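You operate a simulated robot arm through the tools that you are given. There is no shell and no other tool.

The job below is to be done with a simulated robot arm. You get a single attempt, and the scene is never put back.

## Task
Open the dial box with the letter card's letter and put the cream letters on the blue mat.
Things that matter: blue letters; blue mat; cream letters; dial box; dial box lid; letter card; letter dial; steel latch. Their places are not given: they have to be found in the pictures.

It is judged by the outcome, as a careful person would: the job done as asked, and still so three seconds after it is handed in. It fails if anything else is knocked over, pushed out of place, dropped, spilled or broken.

## Robot
A 7-joint arm with a two-finger parallel gripper, fixed in place. Base frame: the origin is on the floor under the middle of its stand, x ahead of it, y to its left, z up; the work surface is at about z = 0.8. Units: m, degrees, N and s.
With the tool pointing down near the work surface it reaches from about 0.36 to 0.86 m from the base axis. Its first joint turns from -166.0 to 166.0 degrees. Payload 3.43 kg.
Tool frame: the origin (TCP) lies between the finger pads and is the grasp point; the fingertips stand 0.034 m ahead of it; z points along the fingers, y is the line along which they close. The gripper opens to 0.128 m. The fingers are 0.024 m wide and 0.012 m thick; the gripper's body (0.048 by 0.13 m) begins 0.096 m behind the TCP.
Orientation is that of the tool frame in the base frame, as a unit quaternion [x, y, z, w]. With the fingers straight down and closing along the base's y, the tool's x points along the base's -x, its y along +y and its z along -z.

## Interface
- The arm moves only by the tool jog_arm. Its argument "moves" is a list of rows, each a list of 6 numbers: the shift along the base's x, y, z in units of 30 mm (1.0 is 30 mm), then the turn, a rotation vector about the base's x, y, z in units of 8 degrees (1.0 is 8 degrees). In form: [[tx, ty, tz, rx, ry, rz], ...]. A call has 1 to 20 rows; each row shifts and turns the commanded pose from where the row before left it. "grip" is the opening, from 0 (shut) to 1 (fully open), set as the call begins (left out, the last holds). A call with a number of a shift or a turn outside -1 to 1 is refused whole. Rows are played at 5 a second. More than 0.05 m and 8.6 degrees between two rows, or a gripper value outside its range, and nothing of the call is played. Where a pose cannot be reached the arm comes as near as it can. A force on the tool above 40 N (or 10 N above the force at the start of the call, whichever is more), or a blocked arm, ends the call early, and 0.2 s more pass. Each finger travels about 0.153 m/s and halts on what it meets, pressing with about 25 N; the grip force reading is that of the motor and also rises with nothing between the fingers. The clock runs only during rows and for 0.2 s after the last one: add rows that do not move to give the fingers time. It gives the time, the measured TCP pose, the force on the tool (base axes), the opening and the grip force at its end, in the units of the frame above (readings bear some noise), with the torque about the TCP (base axes, N m) and any sound that the robot's microphone picked up, and new pictures: "show" is both (left out), scene, wrist or none.
- Cameras (640 x 400 px; columns grow to the right, rows downward): "scene" is fixed at [0.2194, -0.4988, 1.5919]; the picture's right is [0.59, -0.81, 0.00], its down [-0.53, -0.39, -0.76] and it looks along [0.61, 0.45, -0.65] (base axes); focal length 335 px, centre (320, 200). "wrist" rides on the gripper at [0.076, -0.011, -0.16] in the tool frame; the picture's right is [0.15, 0.99, 0.00], its down [-0.88, 0.13, -0.46] and it looks along [-0.45, 0.07, 0.89] (tool axes); focal length 234 px, centre (320, 200).
- pixel_to_xyz(camera, pixels): there is no depth. For up to 12 entries [column, row, z] of the newest picture of that camera ("zoom" is the newest enlarged one), the place [x, y] in the base frame at which the ray of that pixel passes the height z, good to about 0.003 m. It takes no simulated time.
- zoom(camera, box): a new picture of the part [left, top, right, bottom] of that camera's present view, enlarged. It takes no simulated time.
- close_job(): hands the job in; it is judged then, once.

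Unless the task says otherwise, let go and move clear before handing in.

The tools are called after "Call:" as a command line: name --pt "numbers of a row" for each row, then --argument value for the rest, lists and objects as JSON in quotes. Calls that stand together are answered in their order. jog_arm: Moves the arm, as the interface text tells. Its arguments: {"type":"object","properties":{"moves":{"type":"array","items":{"type":"array","items":{"type":"number"}}},"grip":{"type":"number"},"show":{"type":"string","enum":["both","scene","wrist","none"]}},"required":["moves"]} The other tools are called the same way: pixel_to_xyz (camera, pixels) gives the place at which the rays of pixels pass given heights; zoom (camera, box) takes an enlarged picture of a part of a camera's view; close_job () hands the job in.

At the start:

```text
time_s: 0.0
tool_pos: [0.5355, -0.1546, 1.308]
tool_rot: [0.0, 1.0, 0.0, 0.001]
contact_force: [0.2, 0.9, -0.4]
torque: [0.01, -0.03, -0.01]
grip_width: 0.1278
grasp_force: 0.1
```

scene: 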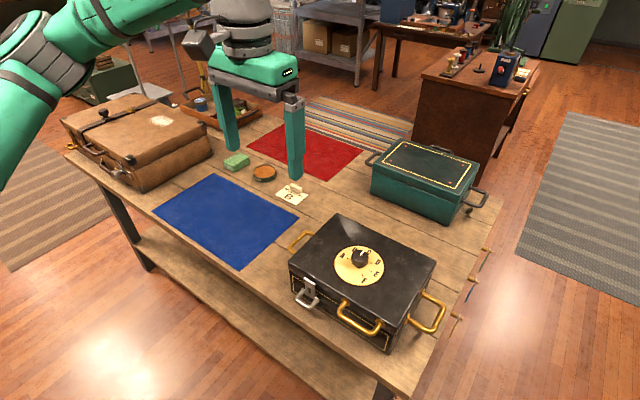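
wrist: 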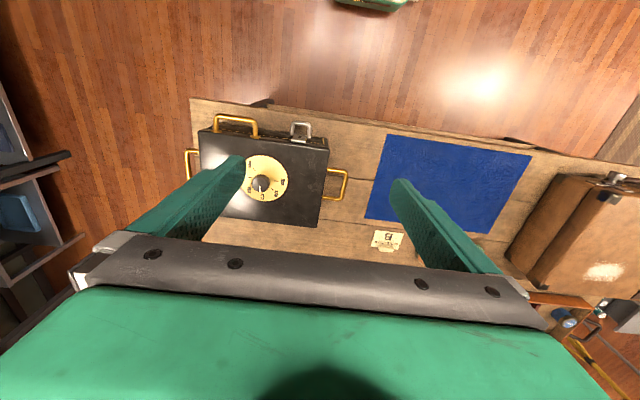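

The scene shows the black dial box with a gold dial around (360,265), the card at (292,193) and the blue mat at (228,218). I'll zoom in on the card, the dial and the latch.

Call:
zoom --camera "scene" --box '[260, 170, 330, 214]'

Call:
zoom --camera "scene" --box '[320, 235, 400, 285]'

Call:
zoom --camera "scene" --box '[270, 200, 460, 360]'

Call:
zoom --camera "wrist" --box '[180, 100, 360, 220]'

Call:
zoom --camera "wrist" --box '[360, 220, 420, 258]'

```text
9.09 times, centred on (295, 192) of scene
```

zoom: 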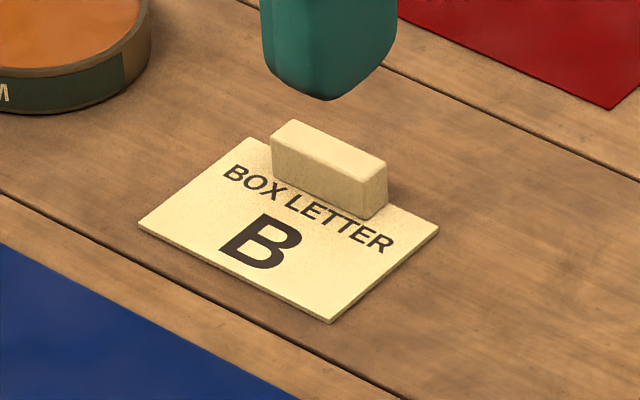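

```text
8.00 times, centred on (360, 260) of scene
```

zoom: 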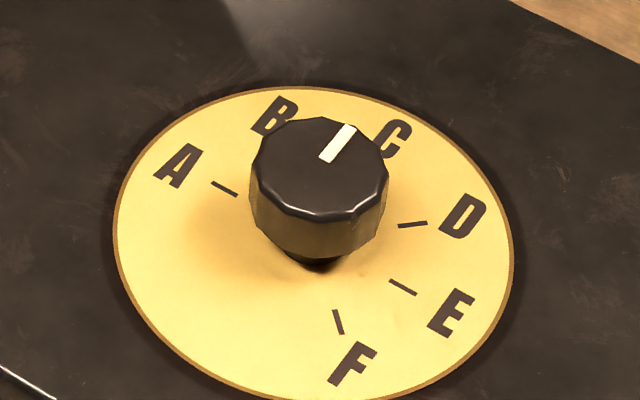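

```text
2.50 times, centred on (365, 280) of scene
```

zoom: 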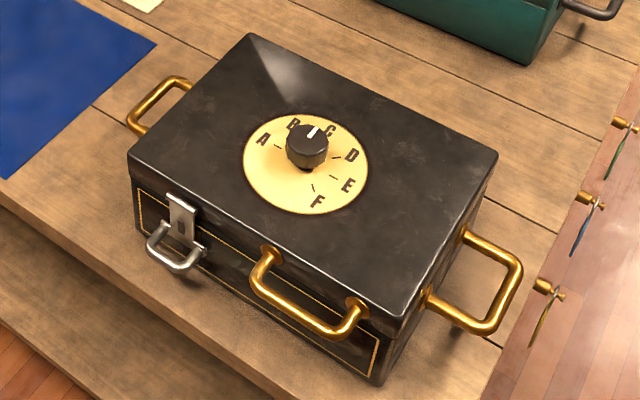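

```text
3.33 times, centred on (270, 160) of wrist
```

zoom: 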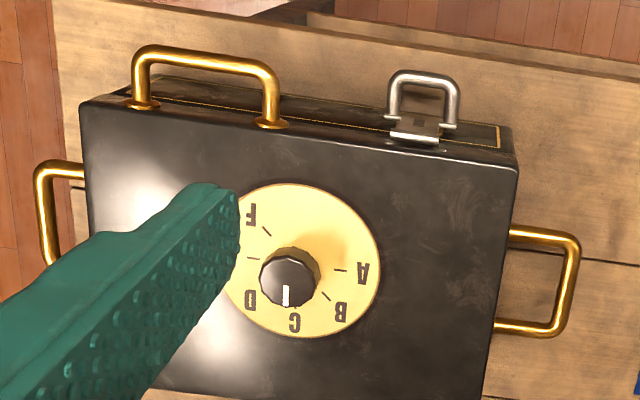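

```text
10.53 times, centred on (390, 239) of wrist
```

zoom: 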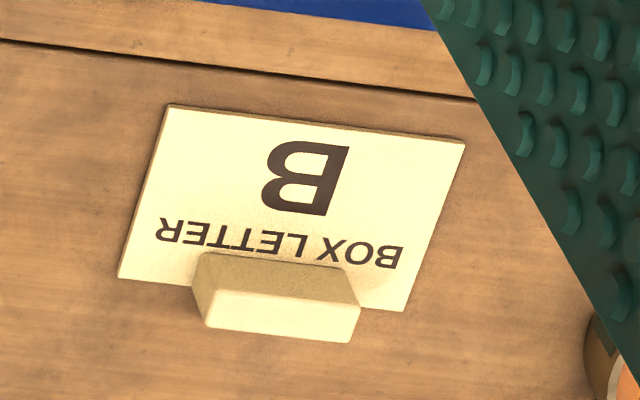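

The card reads "BOX LETTER B" and the dial's white pointer is at C, so it must turn toward B (counter-clockwise from above). I'll work out where the box, dial and latch are by comparing rays from both cameras.

Call:
pixel_to_xyz --camera "scene" --pixels '[[288.2, 264, 0.9], [337, 214, 0.9], [435.8, 262, 0.9], [397, 326, 0.9], [387, 354, 0.8], [288.2, 264, 0.95], [337, 214, 0.95], [435.8, 262, 0.95], [397, 326, 0.95], [359, 265, 0.9], [359, 265, 0.95], [292, 193, 0.8]]'

Call:
pixel_to_xyz --camera "wrist" --pixels '[[198, 130, 0.9], [329, 150.4, 0.9], [198, 130, 0.95], [329, 150.4, 0.95], [267, 178, 0.9], [267, 178, 0.95], [388, 240, 0.8], [301, 130, 0.9], [301, 130, 0.85]]'

```text
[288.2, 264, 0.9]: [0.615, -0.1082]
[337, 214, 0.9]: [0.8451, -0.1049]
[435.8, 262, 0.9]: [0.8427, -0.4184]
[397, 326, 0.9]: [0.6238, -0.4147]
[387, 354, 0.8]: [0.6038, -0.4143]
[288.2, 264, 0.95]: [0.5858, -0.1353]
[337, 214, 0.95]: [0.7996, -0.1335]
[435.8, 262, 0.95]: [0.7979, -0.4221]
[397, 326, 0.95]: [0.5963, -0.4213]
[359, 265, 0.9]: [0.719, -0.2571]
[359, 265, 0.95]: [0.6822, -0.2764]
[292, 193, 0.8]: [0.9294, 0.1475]
```

```text
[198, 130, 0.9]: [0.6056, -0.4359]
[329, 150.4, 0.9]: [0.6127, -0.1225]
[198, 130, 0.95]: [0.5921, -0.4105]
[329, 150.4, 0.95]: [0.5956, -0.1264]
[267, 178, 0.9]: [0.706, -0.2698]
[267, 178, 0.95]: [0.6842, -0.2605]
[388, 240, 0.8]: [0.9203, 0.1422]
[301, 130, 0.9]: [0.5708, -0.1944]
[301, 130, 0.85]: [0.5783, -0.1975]
```

Triangulating puts the box top at z≈0.93, spanning x 0.60–0.815 and y −0.42 to −0.125, with the latch on the side facing the robot near y≈−0.19. I'll move the wrist camera closer for a good look at the latch and dial.

Call:
jog_arm --pt "-0.475 -0.53 -0.88 0 0 0" --pt "-0.475 -0.53 -0.88 0 0 0" --pt "-0.475 -0.53 -0.88 0 0 0" --pt "-0.475 -0.53 -0.88 0 0 0" --pt "-0.475 -0.53 -0.88 0 0 0" --pt "-0.475 -0.53 -0.88 0 0 0" --pt "0 0 0 0 0 0" --grip 1

```text
time_s: 1.6
tool_pos: [0.4523, -0.2489, 1.1511]
tool_rot: [0.0, 1.0, 0.0, 0.001]
contact_force: [0.2, 0.5, 0.8]
torque: [-0.02, -0.01, -0.01]
grip_width: 0.1283
grasp_force: 0.1
```

scene: 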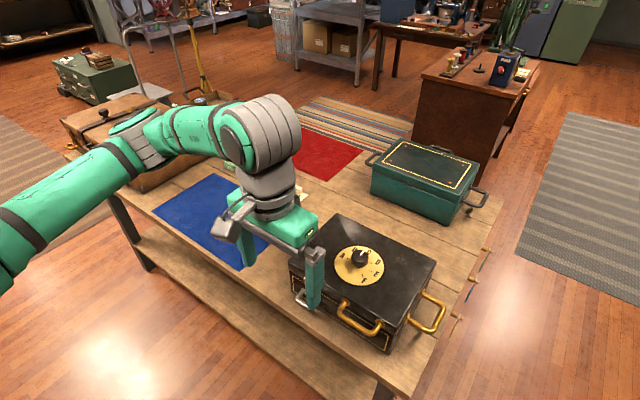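
wrist: 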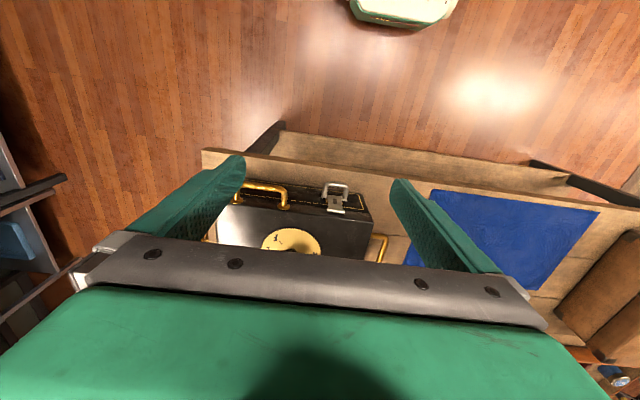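

The latch sits at wrist pixel (335,197) and the dial at (290,240), partly hidden. I'll zoom in on both.

Call:
zoom --camera "wrist" --box '[300, 165, 380, 215]'

Call:
zoom --camera "wrist" --box '[200, 165, 400, 265]'

Call:
zoom --camera "scene" --box '[280, 260, 420, 350]'

```text
8.00 times, centred on (340, 190) of wrist
```

zoom: 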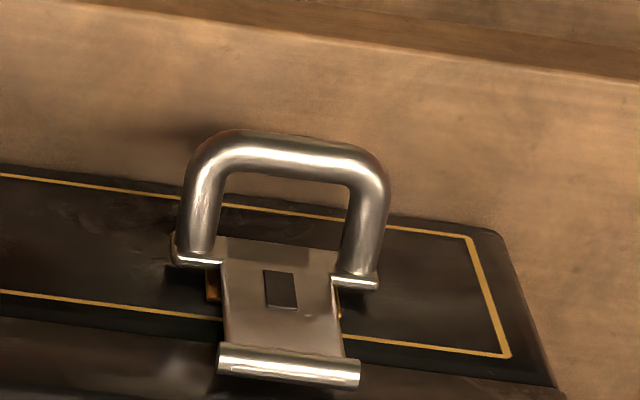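

```text
3.20 times, centred on (300, 215) of wrist
```

zoom: 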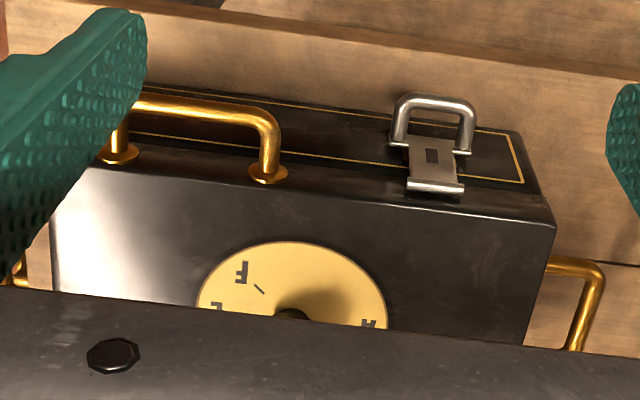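

```text
4.44 times, centred on (350, 305) of scene
```

zoom: 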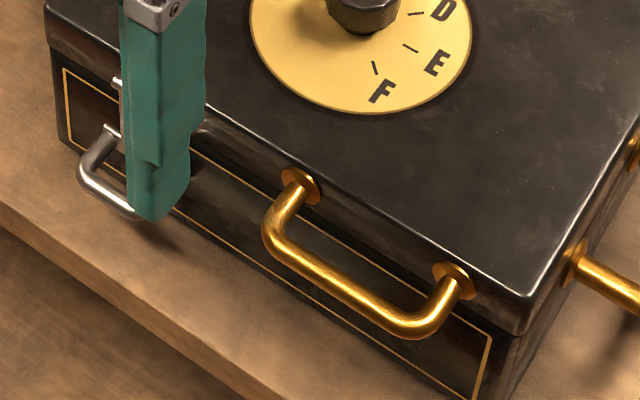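

The latch plate is hinged at the top on the lid with a bail to lift, and the gold front handle is mounted on the lid. Next I'll put the wrist camera over the dial to measure the knob and the letter angles.

Call:
jog_arm --pt "0.865 -0.067 -0.13 0 0 0" --pt "0.865 -0.067 -0.13 0 0 0" --pt "0.865 -0.067 -0.13 0 0 0" --pt "0.865 -0.067 -0.13 0 0 0" --pt "0.865 -0.067 -0.13 0 0 0" --pt "0.865 -0.067 -0.13 0 0 0" --pt "0.865 -0.067 -0.13 0 0 0" --pt "0.865 -0.067 -0.13 0 0 0" --pt "0 0 0 0 0 0"

```text
time_s: 3.6
tool_pos: [0.6601, -0.2681, 1.1189]
tool_rot: [0.0, 1.0, 0.001, 0.001]
contact_force: [0.1, 0.3, -0.8]
torque: [0.04, -0.01, 0.01]
grip_width: 0.128
grasp_force: 0.1
```

scene: 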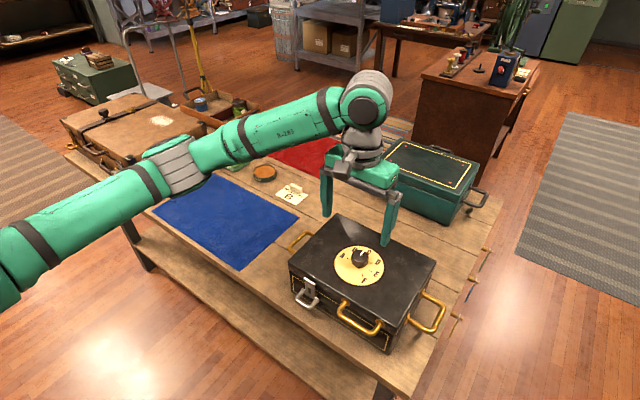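
wrist: 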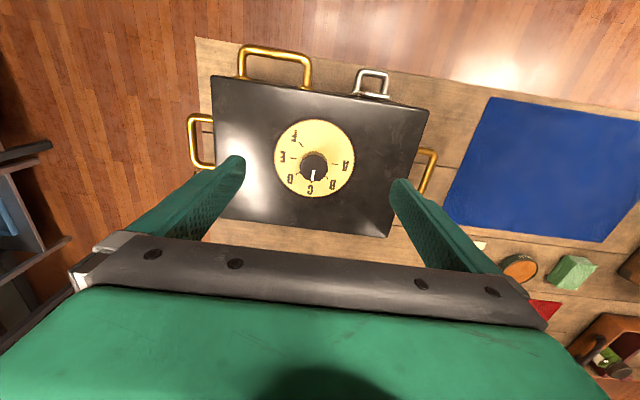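

The dial is now clear around (313,158) in the wrist view. I'll zoom in to measure the pointer and ticks, and look at the front hardware too.

Call:
zoom --camera "wrist" --box '[265, 110, 361, 170]'

Call:
zoom --camera "wrist" --box '[270, 115, 360, 205]'

Call:
zoom --camera "wrist" --box '[180, 35, 440, 197]'

Call:
zoom --camera "scene" --box '[280, 205, 460, 355]'

```text
6.67 times, centred on (313, 140) of wrist
```

zoom: 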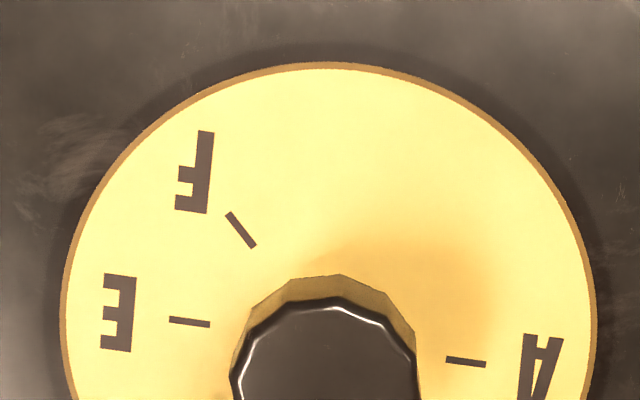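

```text
4.44 times, centred on (315, 160) of wrist
```

zoom: 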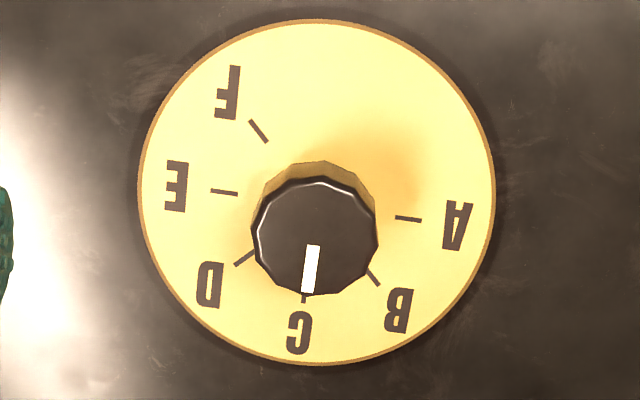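

```text
2.46 times, centred on (310, 116) of wrist
```

zoom: 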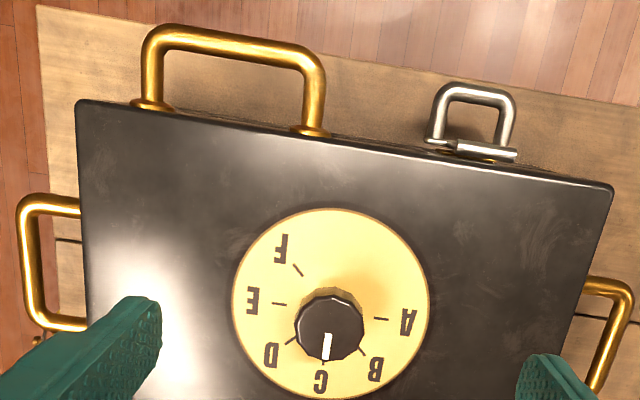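

```text
2.67 times, centred on (370, 280) of scene
```

zoom: 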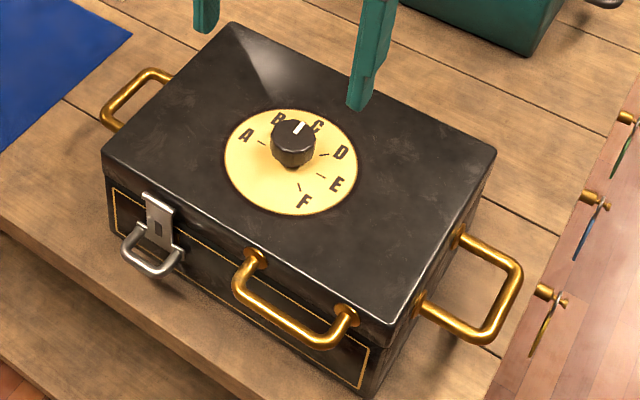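

I have pixel measurements of the ticks and pointer, so I'll convert them to base-frame coordinates at candidate heights.

Call:
pixel_to_xyz --camera "wrist" --pixels '[[314.1, 158.2, 0.932], [314.1, 168.3, 0.955], [314.1, 168.3, 0.965], [313.65, 170.6, 0.96], [312.5, 180.7, 0.96], [311.4, 182.05, 0.932], [325.8, 175.5, 0.932], [328.05, 179.1, 0.932], [331.9, 163.6, 0.932], [337.5, 164.3, 0.932], [290.5, 158, 0.932], [296.3, 158.65, 0.932]]'

Call:
pixel_to_xyz --camera "scene" --pixels '[[359.75, 255.6, 0.955], [359.75, 255.6, 0.965], [359, 265, 0.932], [359, 265, 0.935], [362, 253, 0.96], [364, 251, 0.96]]'

Call:
pixel_to_xyz --camera "wrist" --pixels '[[215, 77, 0.932], [428, 110, 0.932], [388, 237, 0.932], [238, 76, 0.91], [310, 88, 0.91], [244, 47, 0.91], [309, 58, 0.91], [361, 70, 0.86], [386, 75, 0.86], [372, 95, 0.92], [488, 97, 0.8], [638, 115, 0.8]]'

```text
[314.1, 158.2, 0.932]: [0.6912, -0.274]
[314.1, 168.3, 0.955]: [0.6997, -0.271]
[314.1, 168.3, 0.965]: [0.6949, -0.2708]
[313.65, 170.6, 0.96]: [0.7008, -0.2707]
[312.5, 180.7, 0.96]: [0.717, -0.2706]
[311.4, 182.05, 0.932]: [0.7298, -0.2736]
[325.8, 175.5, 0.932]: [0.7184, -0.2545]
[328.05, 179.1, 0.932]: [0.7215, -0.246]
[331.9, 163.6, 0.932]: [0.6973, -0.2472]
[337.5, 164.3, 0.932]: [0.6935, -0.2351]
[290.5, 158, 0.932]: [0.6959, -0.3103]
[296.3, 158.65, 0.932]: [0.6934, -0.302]
```

```text
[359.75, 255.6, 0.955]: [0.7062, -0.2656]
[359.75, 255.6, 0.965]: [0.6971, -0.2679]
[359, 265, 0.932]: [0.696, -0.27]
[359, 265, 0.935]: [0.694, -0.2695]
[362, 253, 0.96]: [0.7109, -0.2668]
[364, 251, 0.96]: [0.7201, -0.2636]
```

```text
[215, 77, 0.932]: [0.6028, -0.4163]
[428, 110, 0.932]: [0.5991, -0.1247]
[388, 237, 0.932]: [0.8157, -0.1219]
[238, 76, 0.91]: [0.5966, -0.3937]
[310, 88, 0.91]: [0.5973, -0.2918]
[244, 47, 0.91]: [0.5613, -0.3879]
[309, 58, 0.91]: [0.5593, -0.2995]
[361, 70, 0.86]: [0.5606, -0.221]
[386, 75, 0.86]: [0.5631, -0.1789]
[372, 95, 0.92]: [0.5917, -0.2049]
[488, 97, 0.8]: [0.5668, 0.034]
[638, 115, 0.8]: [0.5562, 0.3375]
```

The pointer is at about 0° (straight along +x, on C) and the B tick is about +43° toward +y. The knob centre is about (0.694,−0.271) with its top at z≈0.965. I'll move above the knob and lower to just over it to check the centring.

Call:
jog_arm --pt "0.57 -0.05 -0.9 0 0 0" --pt "0.57 -0.05 -0.9 0 0 0" --pt "0 0 -0.85 0 0 0" --pt "0 0 0 0 0 0" --pt "0 0 0 0 0 0" --grip 0.7

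```text
time_s: 4.8
tool_pos: [0.6913, -0.27, 1.0393]
tool_rot: [-0.001, 1.0, 0.0, 0.001]
contact_force: [-0.8, 0.0, -1.5]
torque: [0.0, -0.01, -0.02]
grip_width: 0.0898
grasp_force: 0.0
```

scene: 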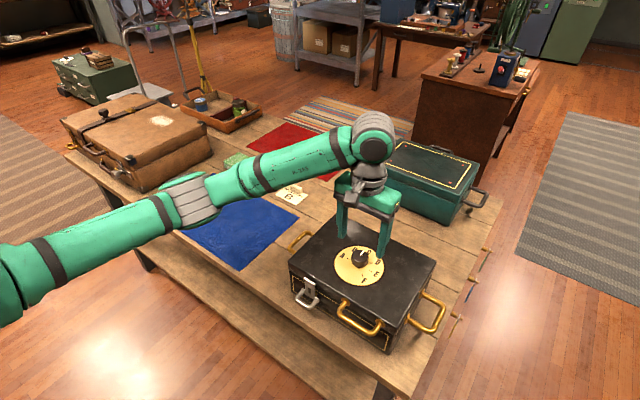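
wrist: 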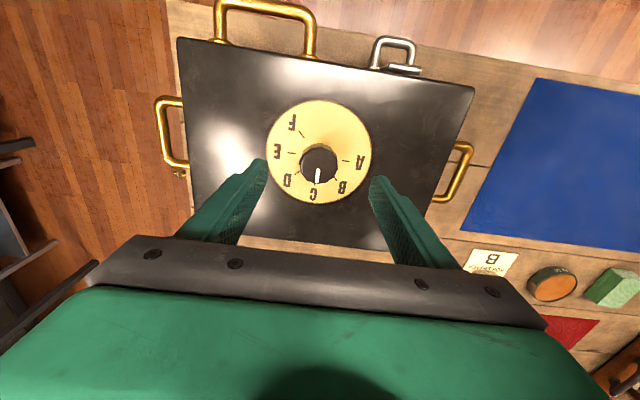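

The knob is between the fingers around (320,165). I'll zoom in to refine its centre before descending.

Call:
zoom --camera "wrist" --box '[264, 95, 376, 207]'

```text
3.57 times, centred on (320, 151) of wrist
```

zoom: 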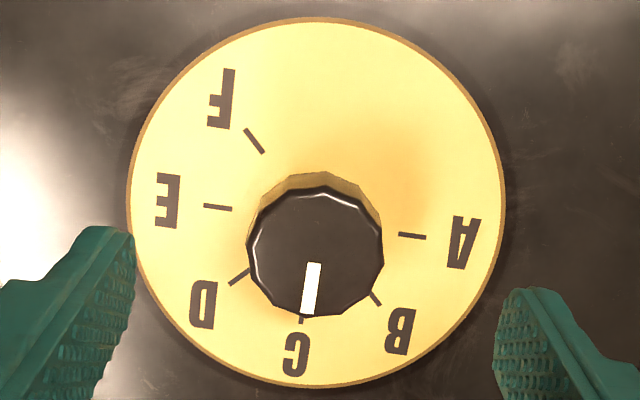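

Call:
pixel_to_xyz --camera "zoom" --pixels '[[315, 252, 0.965], [313, 265, 0.965], [308, 312, 0.965], [371, 291, 0.932], [380, 304, 0.932], [399, 234, 0.932], [425, 237, 0.932], [204, 206, 0.932], [232, 209, 0.932], [245, 130, 0.932], [262, 153, 0.932], [249, 269, 0.932]]'

Call:
pixel_to_xyz --camera "zoom" --pixels '[[230, 285, 0.932], [302, 320, 0.932], [316, 203, 0.932], [248, 252, 0.955], [382, 252, 0.955]]'

```text
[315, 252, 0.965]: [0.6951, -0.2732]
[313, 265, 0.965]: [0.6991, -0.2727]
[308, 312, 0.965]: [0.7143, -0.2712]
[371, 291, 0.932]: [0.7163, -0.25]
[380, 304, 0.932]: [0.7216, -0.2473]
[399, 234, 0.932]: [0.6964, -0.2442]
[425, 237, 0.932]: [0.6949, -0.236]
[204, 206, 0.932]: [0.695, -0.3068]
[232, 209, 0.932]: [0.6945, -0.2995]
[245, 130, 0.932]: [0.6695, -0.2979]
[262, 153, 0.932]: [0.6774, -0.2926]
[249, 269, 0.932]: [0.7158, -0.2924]
```

```text
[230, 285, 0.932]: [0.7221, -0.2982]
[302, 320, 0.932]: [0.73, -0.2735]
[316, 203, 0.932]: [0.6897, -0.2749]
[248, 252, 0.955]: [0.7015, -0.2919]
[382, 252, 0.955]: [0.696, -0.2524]
```

The ticks are spaced 45° apart and the knob centre is about (0.695,−0.2715). I'll descend so the fingertips stop just above the dial face.

Call:
jog_arm --pt "0.12 -0.05 -0.8 0 0 0" --pt "0 0 -0.8 0 0 0" --pt "0 0 -0.6 0 0 0" --pt "0 0 0 0 0 0" --pt "0 0 0 0 0 0"

```text
time_s: 6.0
tool_pos: [0.696, -0.2736, 0.9754]
tool_rot: [0.0, 1.0, 0.0, 0.0]
contact_force: [-0.5, -0.1, 0.5]
torque: [0.02, -0.01, -0.01]
grip_width: 0.0897
grasp_force: 0.0
```

scene: 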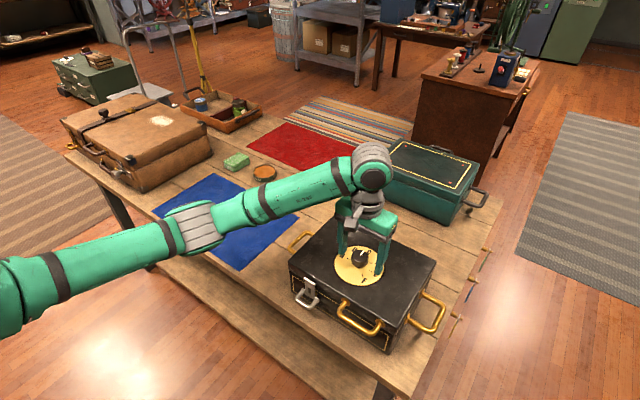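
wrist: 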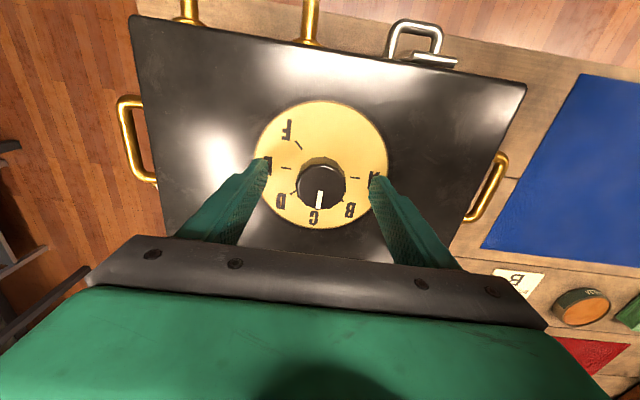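

The fingers straddle the knob. Closing the grip on it now.

Call:
jog_arm --pt "0 0 0 0 0 0" --pt "0 0 0 0 0 0" --pt "0 0 0 0 0 0" --grip 0.1 --show "wrist"

```text
time_s: 6.8
tool_pos: [0.696, -0.2726, 0.9757]
tool_rot: [0.001, 1.0, 0.001, 0.0]
contact_force: [-1.4, 5.6, 0.1]
torque: [0.14, 0.08, 0.02]
grip_width: 0.039
grasp_force: 24.2
```

wrist: 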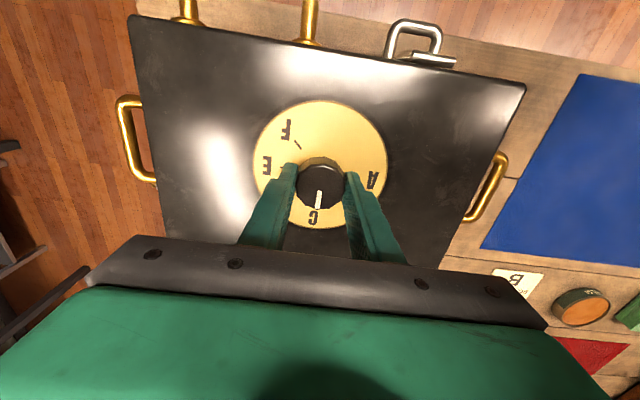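

Gripped at 39 mm with about 24 N. Turning +45° about z (C to B) in small steps.

Call:
jog_arm --pt "0 0.03 0 0 0 0.469" --pt "0 0 0 0 0 0.469" --pt "0 0 0 0 0 0.469" --pt "0 0 0 0 0 0.469" --pt "0 0 0 0 0 0.469" --pt "0 0 0 0 0 0.469" --pt "0 0 0 0 0 0.469" --pt "0 0 0 0 0 0.469" --pt "0 0 0 0 0 0.469" --pt "0 0 0 0 0 0.469" --pt "0 0 0 0 0 0.469" --pt "0 0 0 0 0 0.469" --pt "0 0 0 0 0 0"

```text
time_s: 9.6
tool_pos: [0.6955, -0.2696, 0.9733]
tool_rot: [-0.383, 0.924, 0.0, 0.001]
contact_force: [6.5, -22.2, 17.7]
torque: [-0.78, -0.21, 0.02]
grip_width: 0.0392
grasp_force: 24.9
```

scene: 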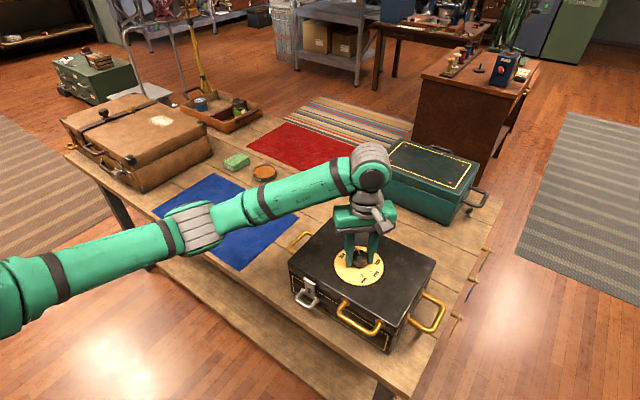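
wrist: 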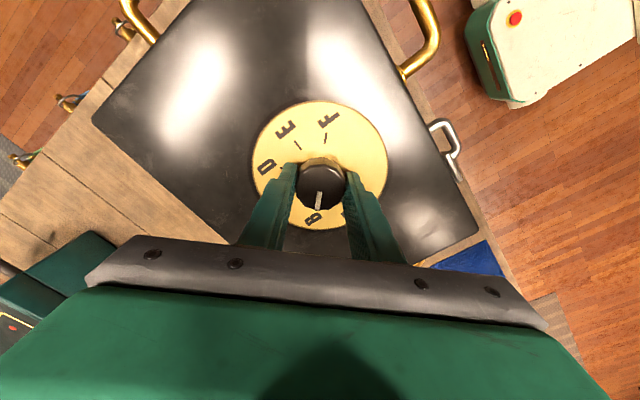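

The pointer now sits at B and rotated with the gripper. There is some side load of about 22 N, so I'll release and check the pointer.

Call:
jog_arm --pt "0 0 0 0 0 0" --pt "0 0 0 0 0 0" --pt "0 0 0 0 0 0" --grip 0.7 --show "wrist"

Call:
zoom --camera "wrist" --box '[240, 90, 400, 240]'

```text
time_s: 10.4
tool_pos: [0.6954, -0.2694, 0.9729]
tool_rot: [-0.383, 0.924, 0.001, 0.0]
contact_force: [0.3, 0.0, 1.1]
torque: [0.01, -0.04, 0.01]
grip_width: 0.0897
grasp_force: 0.2
```

wrist: 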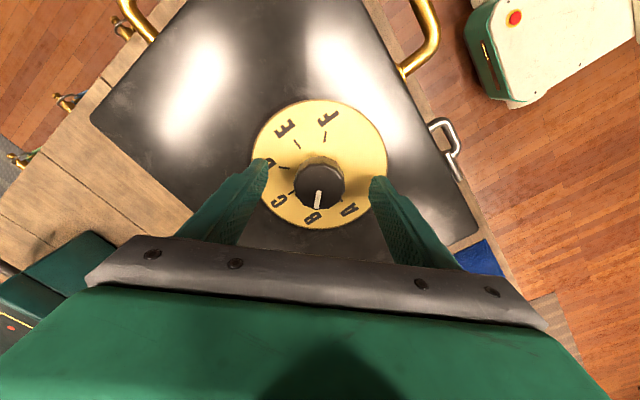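

```text
2.67 times, centred on (320, 165) of wrist
```

zoom: 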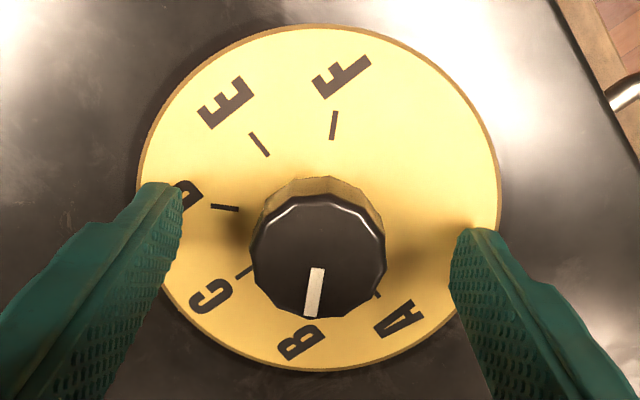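

The pointer looks to be on B; I'll verify its angle numerically.

Call:
pixel_to_xyz --camera "zoom" --pixels '[[318, 255, 0.965], [318, 269, 0.965], [311, 315, 0.965], [300, 343, 0.932], [335, 112, 0.932], [331, 138, 0.932], [210, 206, 0.932], [238, 209, 0.932]]'

```text
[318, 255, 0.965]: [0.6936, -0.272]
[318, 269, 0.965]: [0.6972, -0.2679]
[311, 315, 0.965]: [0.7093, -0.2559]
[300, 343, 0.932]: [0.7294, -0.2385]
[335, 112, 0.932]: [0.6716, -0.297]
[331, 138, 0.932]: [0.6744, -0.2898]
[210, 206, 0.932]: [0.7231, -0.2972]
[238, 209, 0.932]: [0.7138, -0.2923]
```

The pointer is at 44.8°, which matches B. Next I'll rise clear, undo the yaw, and back off toward the robot for a pitched, front-on look at the latch.

Call:
jog_arm --pt "0 0 0.9 0 0 0" --pt "0 0 0.9 0 0 0" --pt "0 0 0.9 0 0 -0.9" --pt "0 0 0.9 0 0 -0.9" --pt "0 0 0.5 0 0 -0.9" --pt "-0.5 0.2 0 0 0 -0.9" --pt "-0.9 0.2 0 0 0 -0.9" --pt "-0.9 0.2 0 0 0 -0.9" --pt "-0.9 0.2 0 0 0 -0.225" --pt "-0.9 0.2 0 0 0 0" --pt "-0.9 0.2 0 0 0 0" --pt "-0.9 0.2 0 0 0 0" --pt "-0.9 0.2 0 0 0 0" --pt "-0.9 0.2 0 0 0 0" --pt "-0.9 0.2 0 0 0 0" --pt "0 0 0 0 0 0"

```text
time_s: 13.8
tool_pos: [0.4361, -0.2088, 1.0975]
tool_rot: [0.0, 1.0, 0.0, 0.001]
contact_force: [-0.7, -0.1, 0.8]
torque: [0.02, -0.03, -0.01]
grip_width: 0.0897
grasp_force: 0.1
```

scene: 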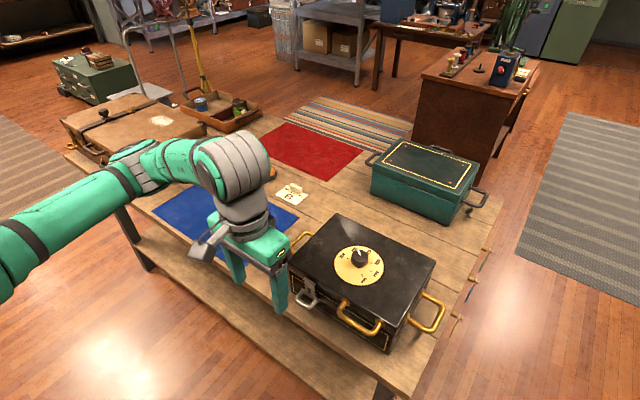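
wrist: 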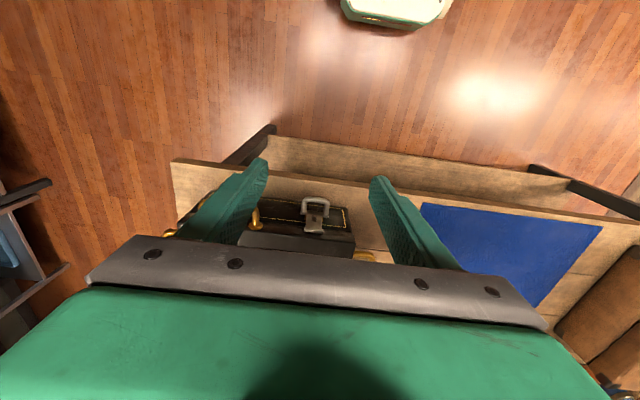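

Now I'll pitch the tool forward about 36° and descend a bit to see the front face.

Call:
jog_arm --pt "0 0 -0.5 0 -0.9 0" --pt "0 0 -0.5 0 -0.9 0" --pt "0 0 -0.5 0 -0.9 0" --pt "0 0 -0.5 0 -0.9 0" --pt "0 0 -0.5 0 -0.9 0" --pt "0 0 -0.5 0 0 0" --pt "0 0 0 0 0 0" --grip 1

```text
time_s: 15.4
tool_pos: [0.4412, -0.2125, 1.0061]
tool_rot: [0.0, 0.951, 0.001, 0.31]
contact_force: [-0.8, 0.1, 0.7]
torque: [0.01, -0.02, 0.0]
grip_width: 0.128
grasp_force: 0.2
out of reach, approached as far as the arm can: row 5
```

scene: 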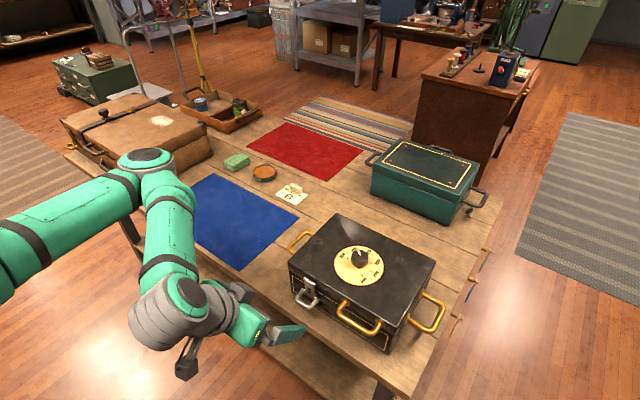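
wrist: 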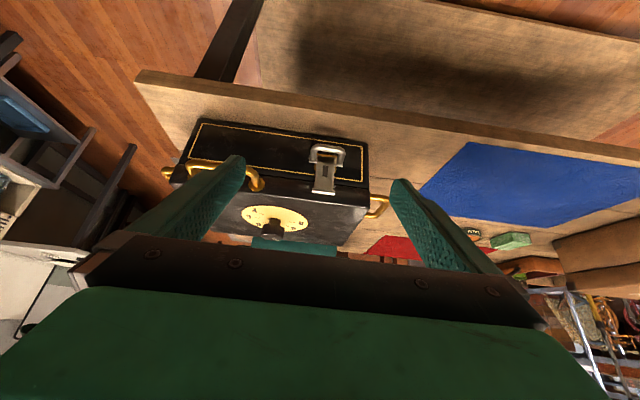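

The front view is good: latch at (327,165), gold handle at (225,175). Zooming in.

Call:
zoom --camera "wrist" --box '[290, 130, 370, 210]'

Call:
zoom --camera "wrist" --box '[160, 110, 400, 250]'

Call:
zoom --camera "scene" --box '[280, 265, 340, 315]'

Call:
zoom --camera "scene" --box '[320, 280, 450, 360]'

```text
5.00 times, centred on (330, 170) of wrist
```

zoom: 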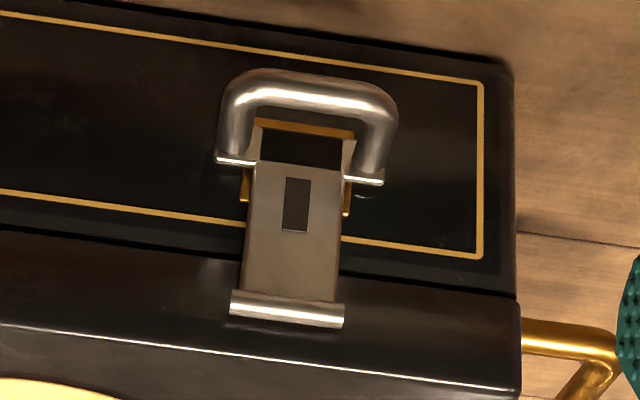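

```text
2.67 times, centred on (280, 180) of wrist
```

zoom: 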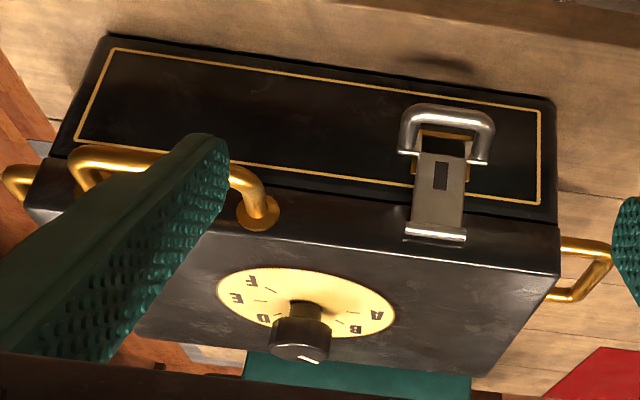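

```text
8.00 times, centred on (310, 290) of scene
```

zoom: 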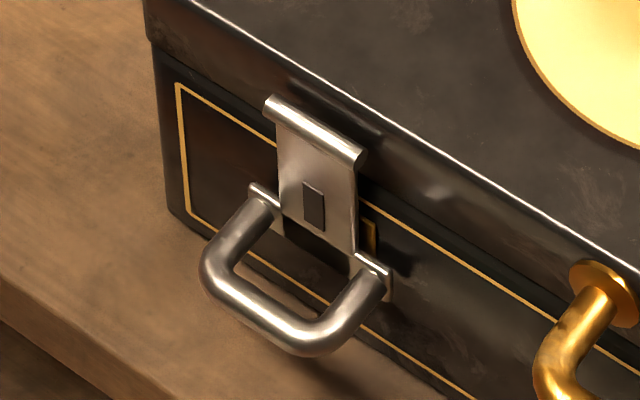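

```text
4.92 times, centred on (385, 320) of scene
```

zoom: 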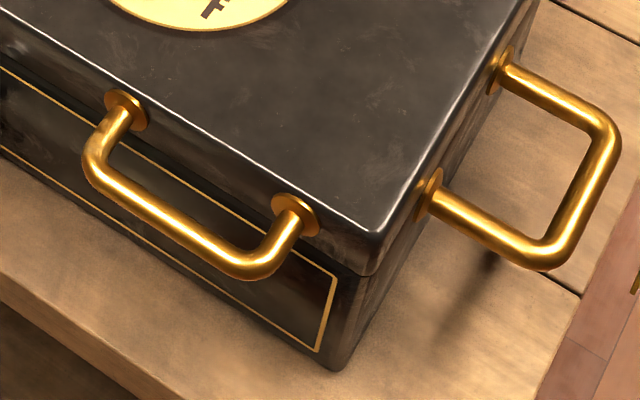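

The latch plate's hinge barrel is on the lid front and its bail projects outward at the bottom; the gold handle is mounted on the lid front above the seam. I'll triangulate these points.

Call:
pixel_to_xyz --camera "wrist" --pixels '[[323.6, 192.2, 0.92], [323.6, 192.2, 0.9], [328, 148.6, 0.86], [328, 148.6, 0.84], [323.8, 164, 0.88], [323.8, 164, 0.86]]'

Call:
pixel_to_xyz --camera "scene" --pixels '[[309.4, 281.4, 0.92], [309.4, 281.4, 0.9], [302.75, 303.5, 0.86], [302.75, 303.5, 0.84], [309.75, 293.9, 0.88], [309.75, 293.9, 0.86]]'

```text
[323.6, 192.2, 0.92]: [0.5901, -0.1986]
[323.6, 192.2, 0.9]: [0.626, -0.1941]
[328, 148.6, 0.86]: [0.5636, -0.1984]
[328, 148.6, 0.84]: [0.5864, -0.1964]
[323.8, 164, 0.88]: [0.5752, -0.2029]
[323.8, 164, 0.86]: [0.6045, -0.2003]
```

```text
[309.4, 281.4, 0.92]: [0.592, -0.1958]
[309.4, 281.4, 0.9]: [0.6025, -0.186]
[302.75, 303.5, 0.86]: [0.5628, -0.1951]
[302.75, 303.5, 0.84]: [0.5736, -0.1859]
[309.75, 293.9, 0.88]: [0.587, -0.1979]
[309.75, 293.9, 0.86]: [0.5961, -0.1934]
```

Triangulation gives the hinge barrel at about (0.592,−0.197,0.919), the plate bottom at (0.592,0.868) and the bail bar at (0.563,−0.197,0.860), about 55 mm wide. I'll straddle the bail's outer sides with the fingers closing along y, so first I'm going to a pre-grasp pose at −20° pitch.

Call:
jog_arm --pt "0.823 0.125 -0.6 0 0.5 0" --pt "0.823 0.125 -0.6 0 0.5 0" --pt "0.823 0.125 -0.6 0 0.5 0" --pt "0.823 0.125 -0.6 0 0.5 0" --pt "0 0 0 0 0 0" --grip 0.7

```text
time_s: 16.6
tool_pos: [0.5396, -0.2011, 0.9351]
tool_rot: [0.0, 0.985, 0.0, 0.174]
contact_force: [-0.4, -0.1, -0.5]
torque: [0.0, 0.02, -0.01]
grip_width: 0.0895
grasp_force: 0.0
```

scene: 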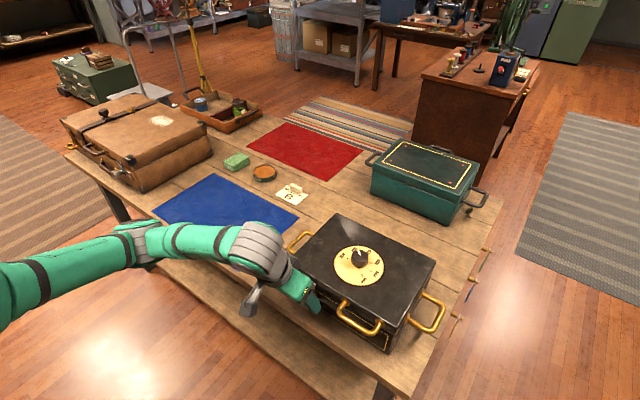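
wrist: 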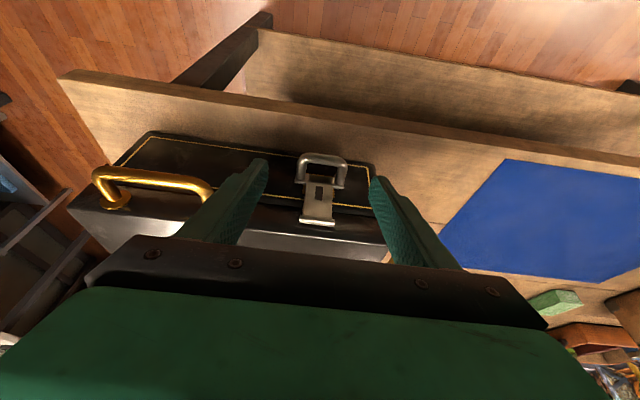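

The latch sits between the fingers. I'll zoom in to refine its position from this closer view.

Call:
zoom --camera "wrist" --box '[280, 140, 370, 240]'

```text
4.00 times, centred on (325, 190) of wrist
```

zoom: 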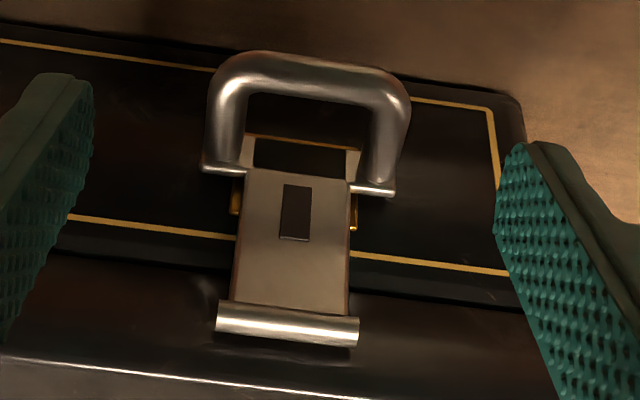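

Call:
pixel_to_xyz --camera "zoom" --pixels '[[205, 110, 0.862], [410, 125, 0.862], [310, 78, 0.86], [310, 78, 0.85], [310, 78, 0.87], [290, 325, 0.92], [290, 325, 0.91], [217, 320, 0.918], [357, 335, 0.918], [300, 185, 0.87], [200, 170, 0.868], [395, 193, 0.868]]'

```text
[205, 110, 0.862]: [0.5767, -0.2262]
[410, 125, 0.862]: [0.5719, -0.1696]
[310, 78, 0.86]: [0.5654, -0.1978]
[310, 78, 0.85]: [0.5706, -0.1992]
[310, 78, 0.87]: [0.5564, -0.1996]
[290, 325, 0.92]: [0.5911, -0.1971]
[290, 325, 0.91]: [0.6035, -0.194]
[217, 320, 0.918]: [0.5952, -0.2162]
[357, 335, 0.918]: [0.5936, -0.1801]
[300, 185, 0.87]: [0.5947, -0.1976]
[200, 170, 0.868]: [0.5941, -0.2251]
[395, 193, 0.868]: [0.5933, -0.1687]
```

The bail centre is at y≈−0.1977 and about 57 mm wide. Descending to straddle it.

Call:
jog_arm --pt "0.2 0.1 -0.8 0 0 0" --pt "0.3 0 -0.8 0 0 0" --pt "0.3 0 -0.7 0 0 0" --pt "0 0 0 0 0 0" --pt "0 0 0 0 0 0"

```text
time_s: 17.8
tool_pos: [0.5639, -0.1959, 0.8661]
tool_rot: [0.001, 0.985, 0.0, 0.175]
contact_force: [0.4, -0.3, 1.4]
torque: [0.02, 0.02, 0.01]
grip_width: 0.0895
grasp_force: 0.1
```

scene: 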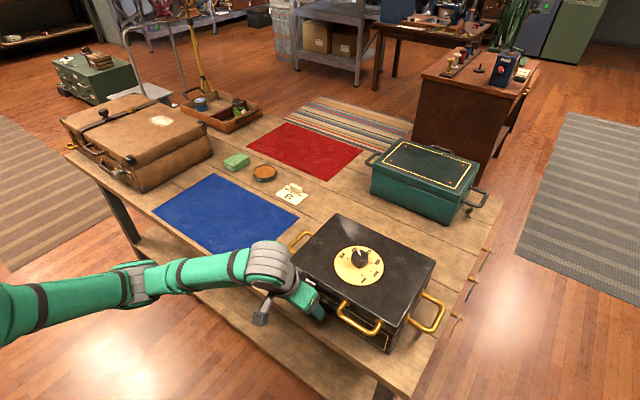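
wrist: 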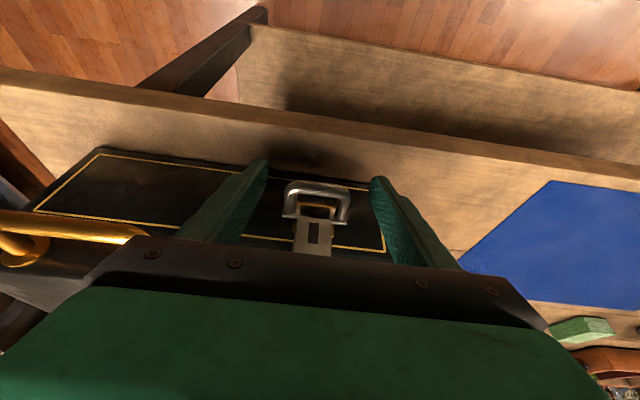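

The bail is centred between the fingers. Closing the grip.

Call:
jog_arm --pt "0 0 0 0 0 0" --pt "0 0 0 0 0 0" --pt "0 0 0 0 0 0" --grip 0.2

```text
time_s: 18.6
tool_pos: [0.5621, -0.1966, 0.8665]
tool_rot: [0.001, 0.984, 0.0, 0.175]
contact_force: [1.6, -5.1, -0.4]
torque: [-0.07, 0.0, -0.03]
grip_width: 0.0533
grasp_force: 25.0
```

scene: 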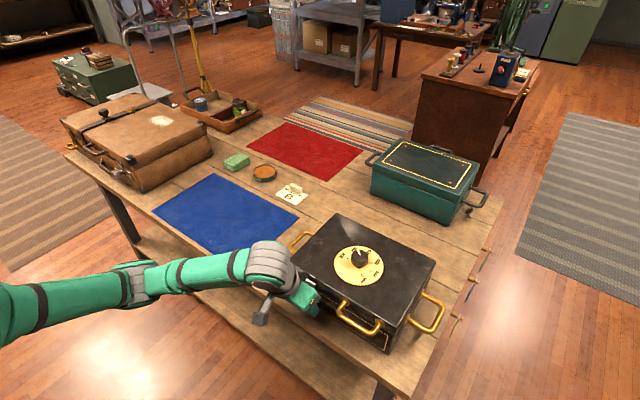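
wrist: 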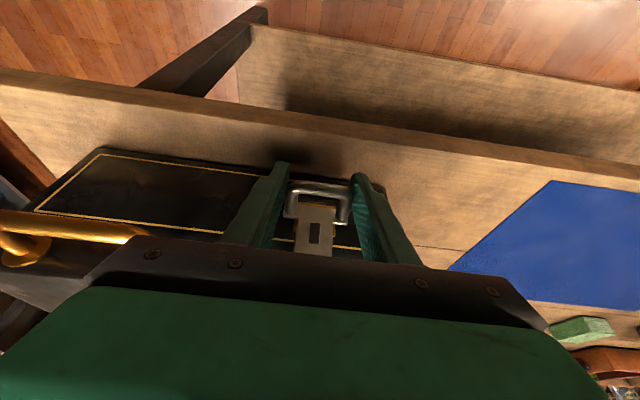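

Gripped at 53 mm. I'll swing the latch up in an arc about its hinge at (0.592, 0.919), pitching the tool with it, first 24° to check the forces.

Call:
jog_arm --pt "-0.12 0 0.074 0 0.5 0" --pt "-0.114 0 0.078 0 0.5 0" --pt "-0.108 0 0.088 0 0.5 0" --pt "-0.103 0 0.094 0 0.5 0" --pt "-0.094 0 0.103 0 0.5 0" --pt "-0.089 0 0.107 0 0.5 0" --pt "0 0 0 0 0 0"

```text
time_s: 20.2
tool_pos: [0.5443, -0.1967, 0.8813]
tool_rot: [0.0, 0.999, 0.001, -0.035]
contact_force: [-2.9, -4.3, 1.3]
torque: [0.21, -0.22, -0.13]
grip_width: 0.0535
grasp_force: 25.0
```

scene: 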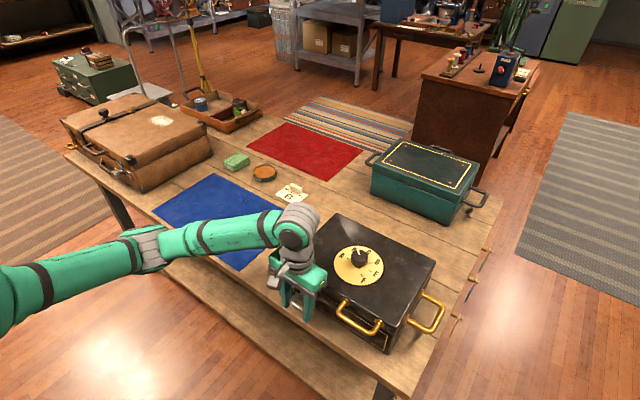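
wrist: 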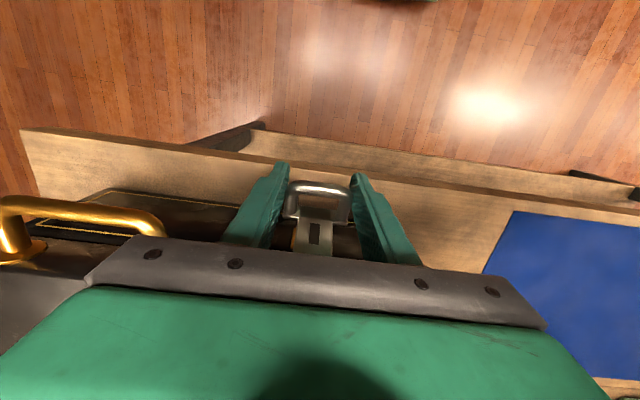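

Forces stay low and the latch plate is swinging with the gripper. Continuing the arc to about 64°.

Call:
jog_arm --pt "-0.079 0 0.115 0 0.5 0" --pt "-0.073 0 0.119 0 0.5 0" --pt "-0.062 0 0.125 0 0.5 0" --pt "-0.056 0 0.127 0 0.5 0" --pt "-0.044 0 0.132 0 0.5 0" --pt "-0.038 0 0.135 0 0.5 0" --pt "-0.025 0 0.137 0 0.5 0" --pt "-0.019 0 0.138 0 0.5 0" --pt "-0.006 0 0.139 0 0.5 0" --pt "0.001 0 0.14 0 0.5 0" --pt "0 0 0 0 0 0"

```text
time_s: 22.6
tool_pos: [0.5334, -0.1957, 0.9212]
tool_rot: [0.0, 0.927, 0.0, -0.374]
contact_force: [6.6, 1.2, 0.3]
torque: [0.1, 0.11, 0.27]
grip_width: 0.0531
grasp_force: 25.1
```

scene: 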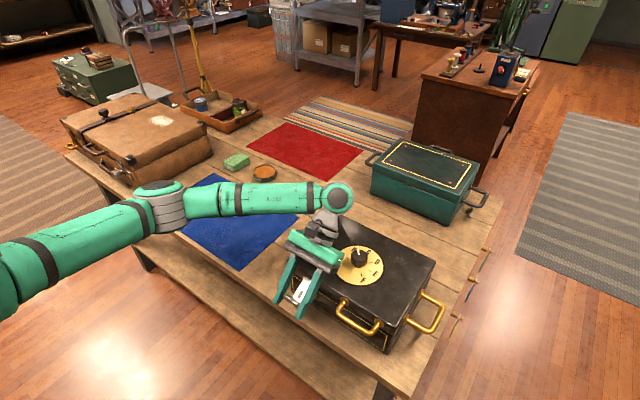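
wrist: 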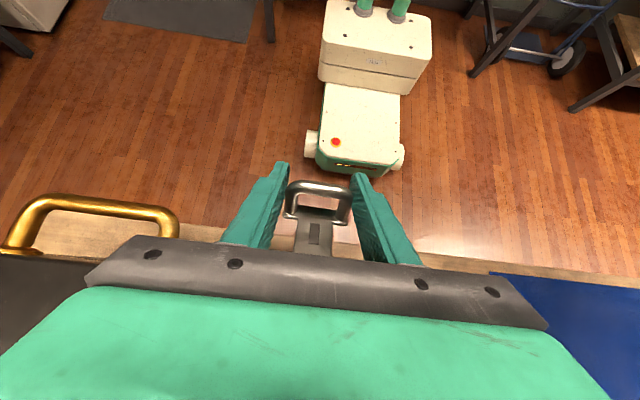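

The latch is up about 64° and well clear of the staple. I'll carry it to about 96° with less tool pitch, so the gripper body keeps clear of the lid and knob, then see if it stays.

Call:
jog_arm --pt "0.017 0 0.138 0 0.15 0" --pt "0.017 0 0.138 0 0.15 0" --pt "0.036 0 0.135 0 0.15 0" --pt "0.036 0 0.135 0 0.15 0" --pt "0.054 0 0.128 0 0.15 0" --pt "0.054 0 0.128 0 0.15 0" --pt "0.072 0 0.12 0 0.15 0" --pt "0.072 0 0.12 0 0.15 0" --pt "0 0 0 0 0 0"

```text
time_s: 24.6
tool_pos: [0.5446, -0.1957, 0.9516]
tool_rot: [0.0, 0.893, 0.0, -0.451]
contact_force: [-8.6, 3.1, -0.3]
torque: [0.07, 0.19, 0.01]
grip_width: 0.0532
grasp_force: 24.9
```

scene: 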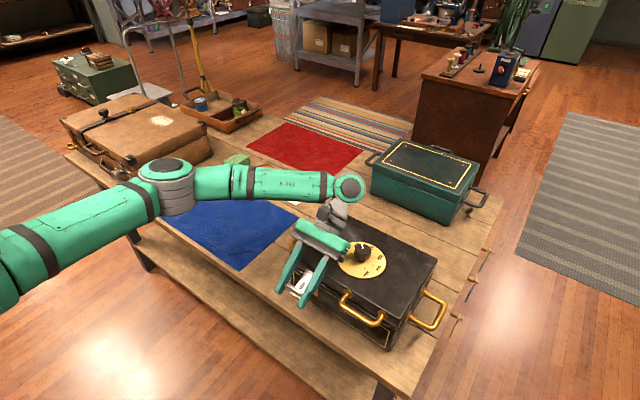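
wrist: 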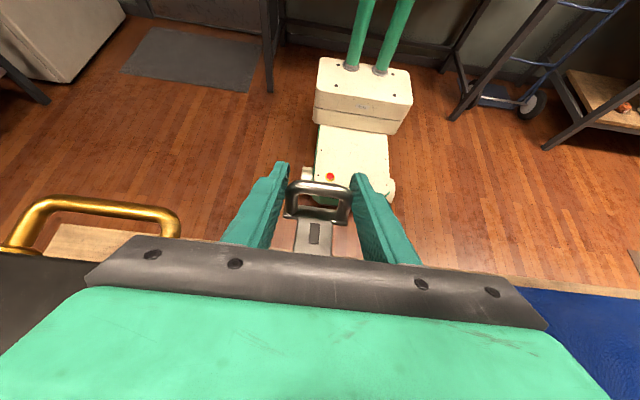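

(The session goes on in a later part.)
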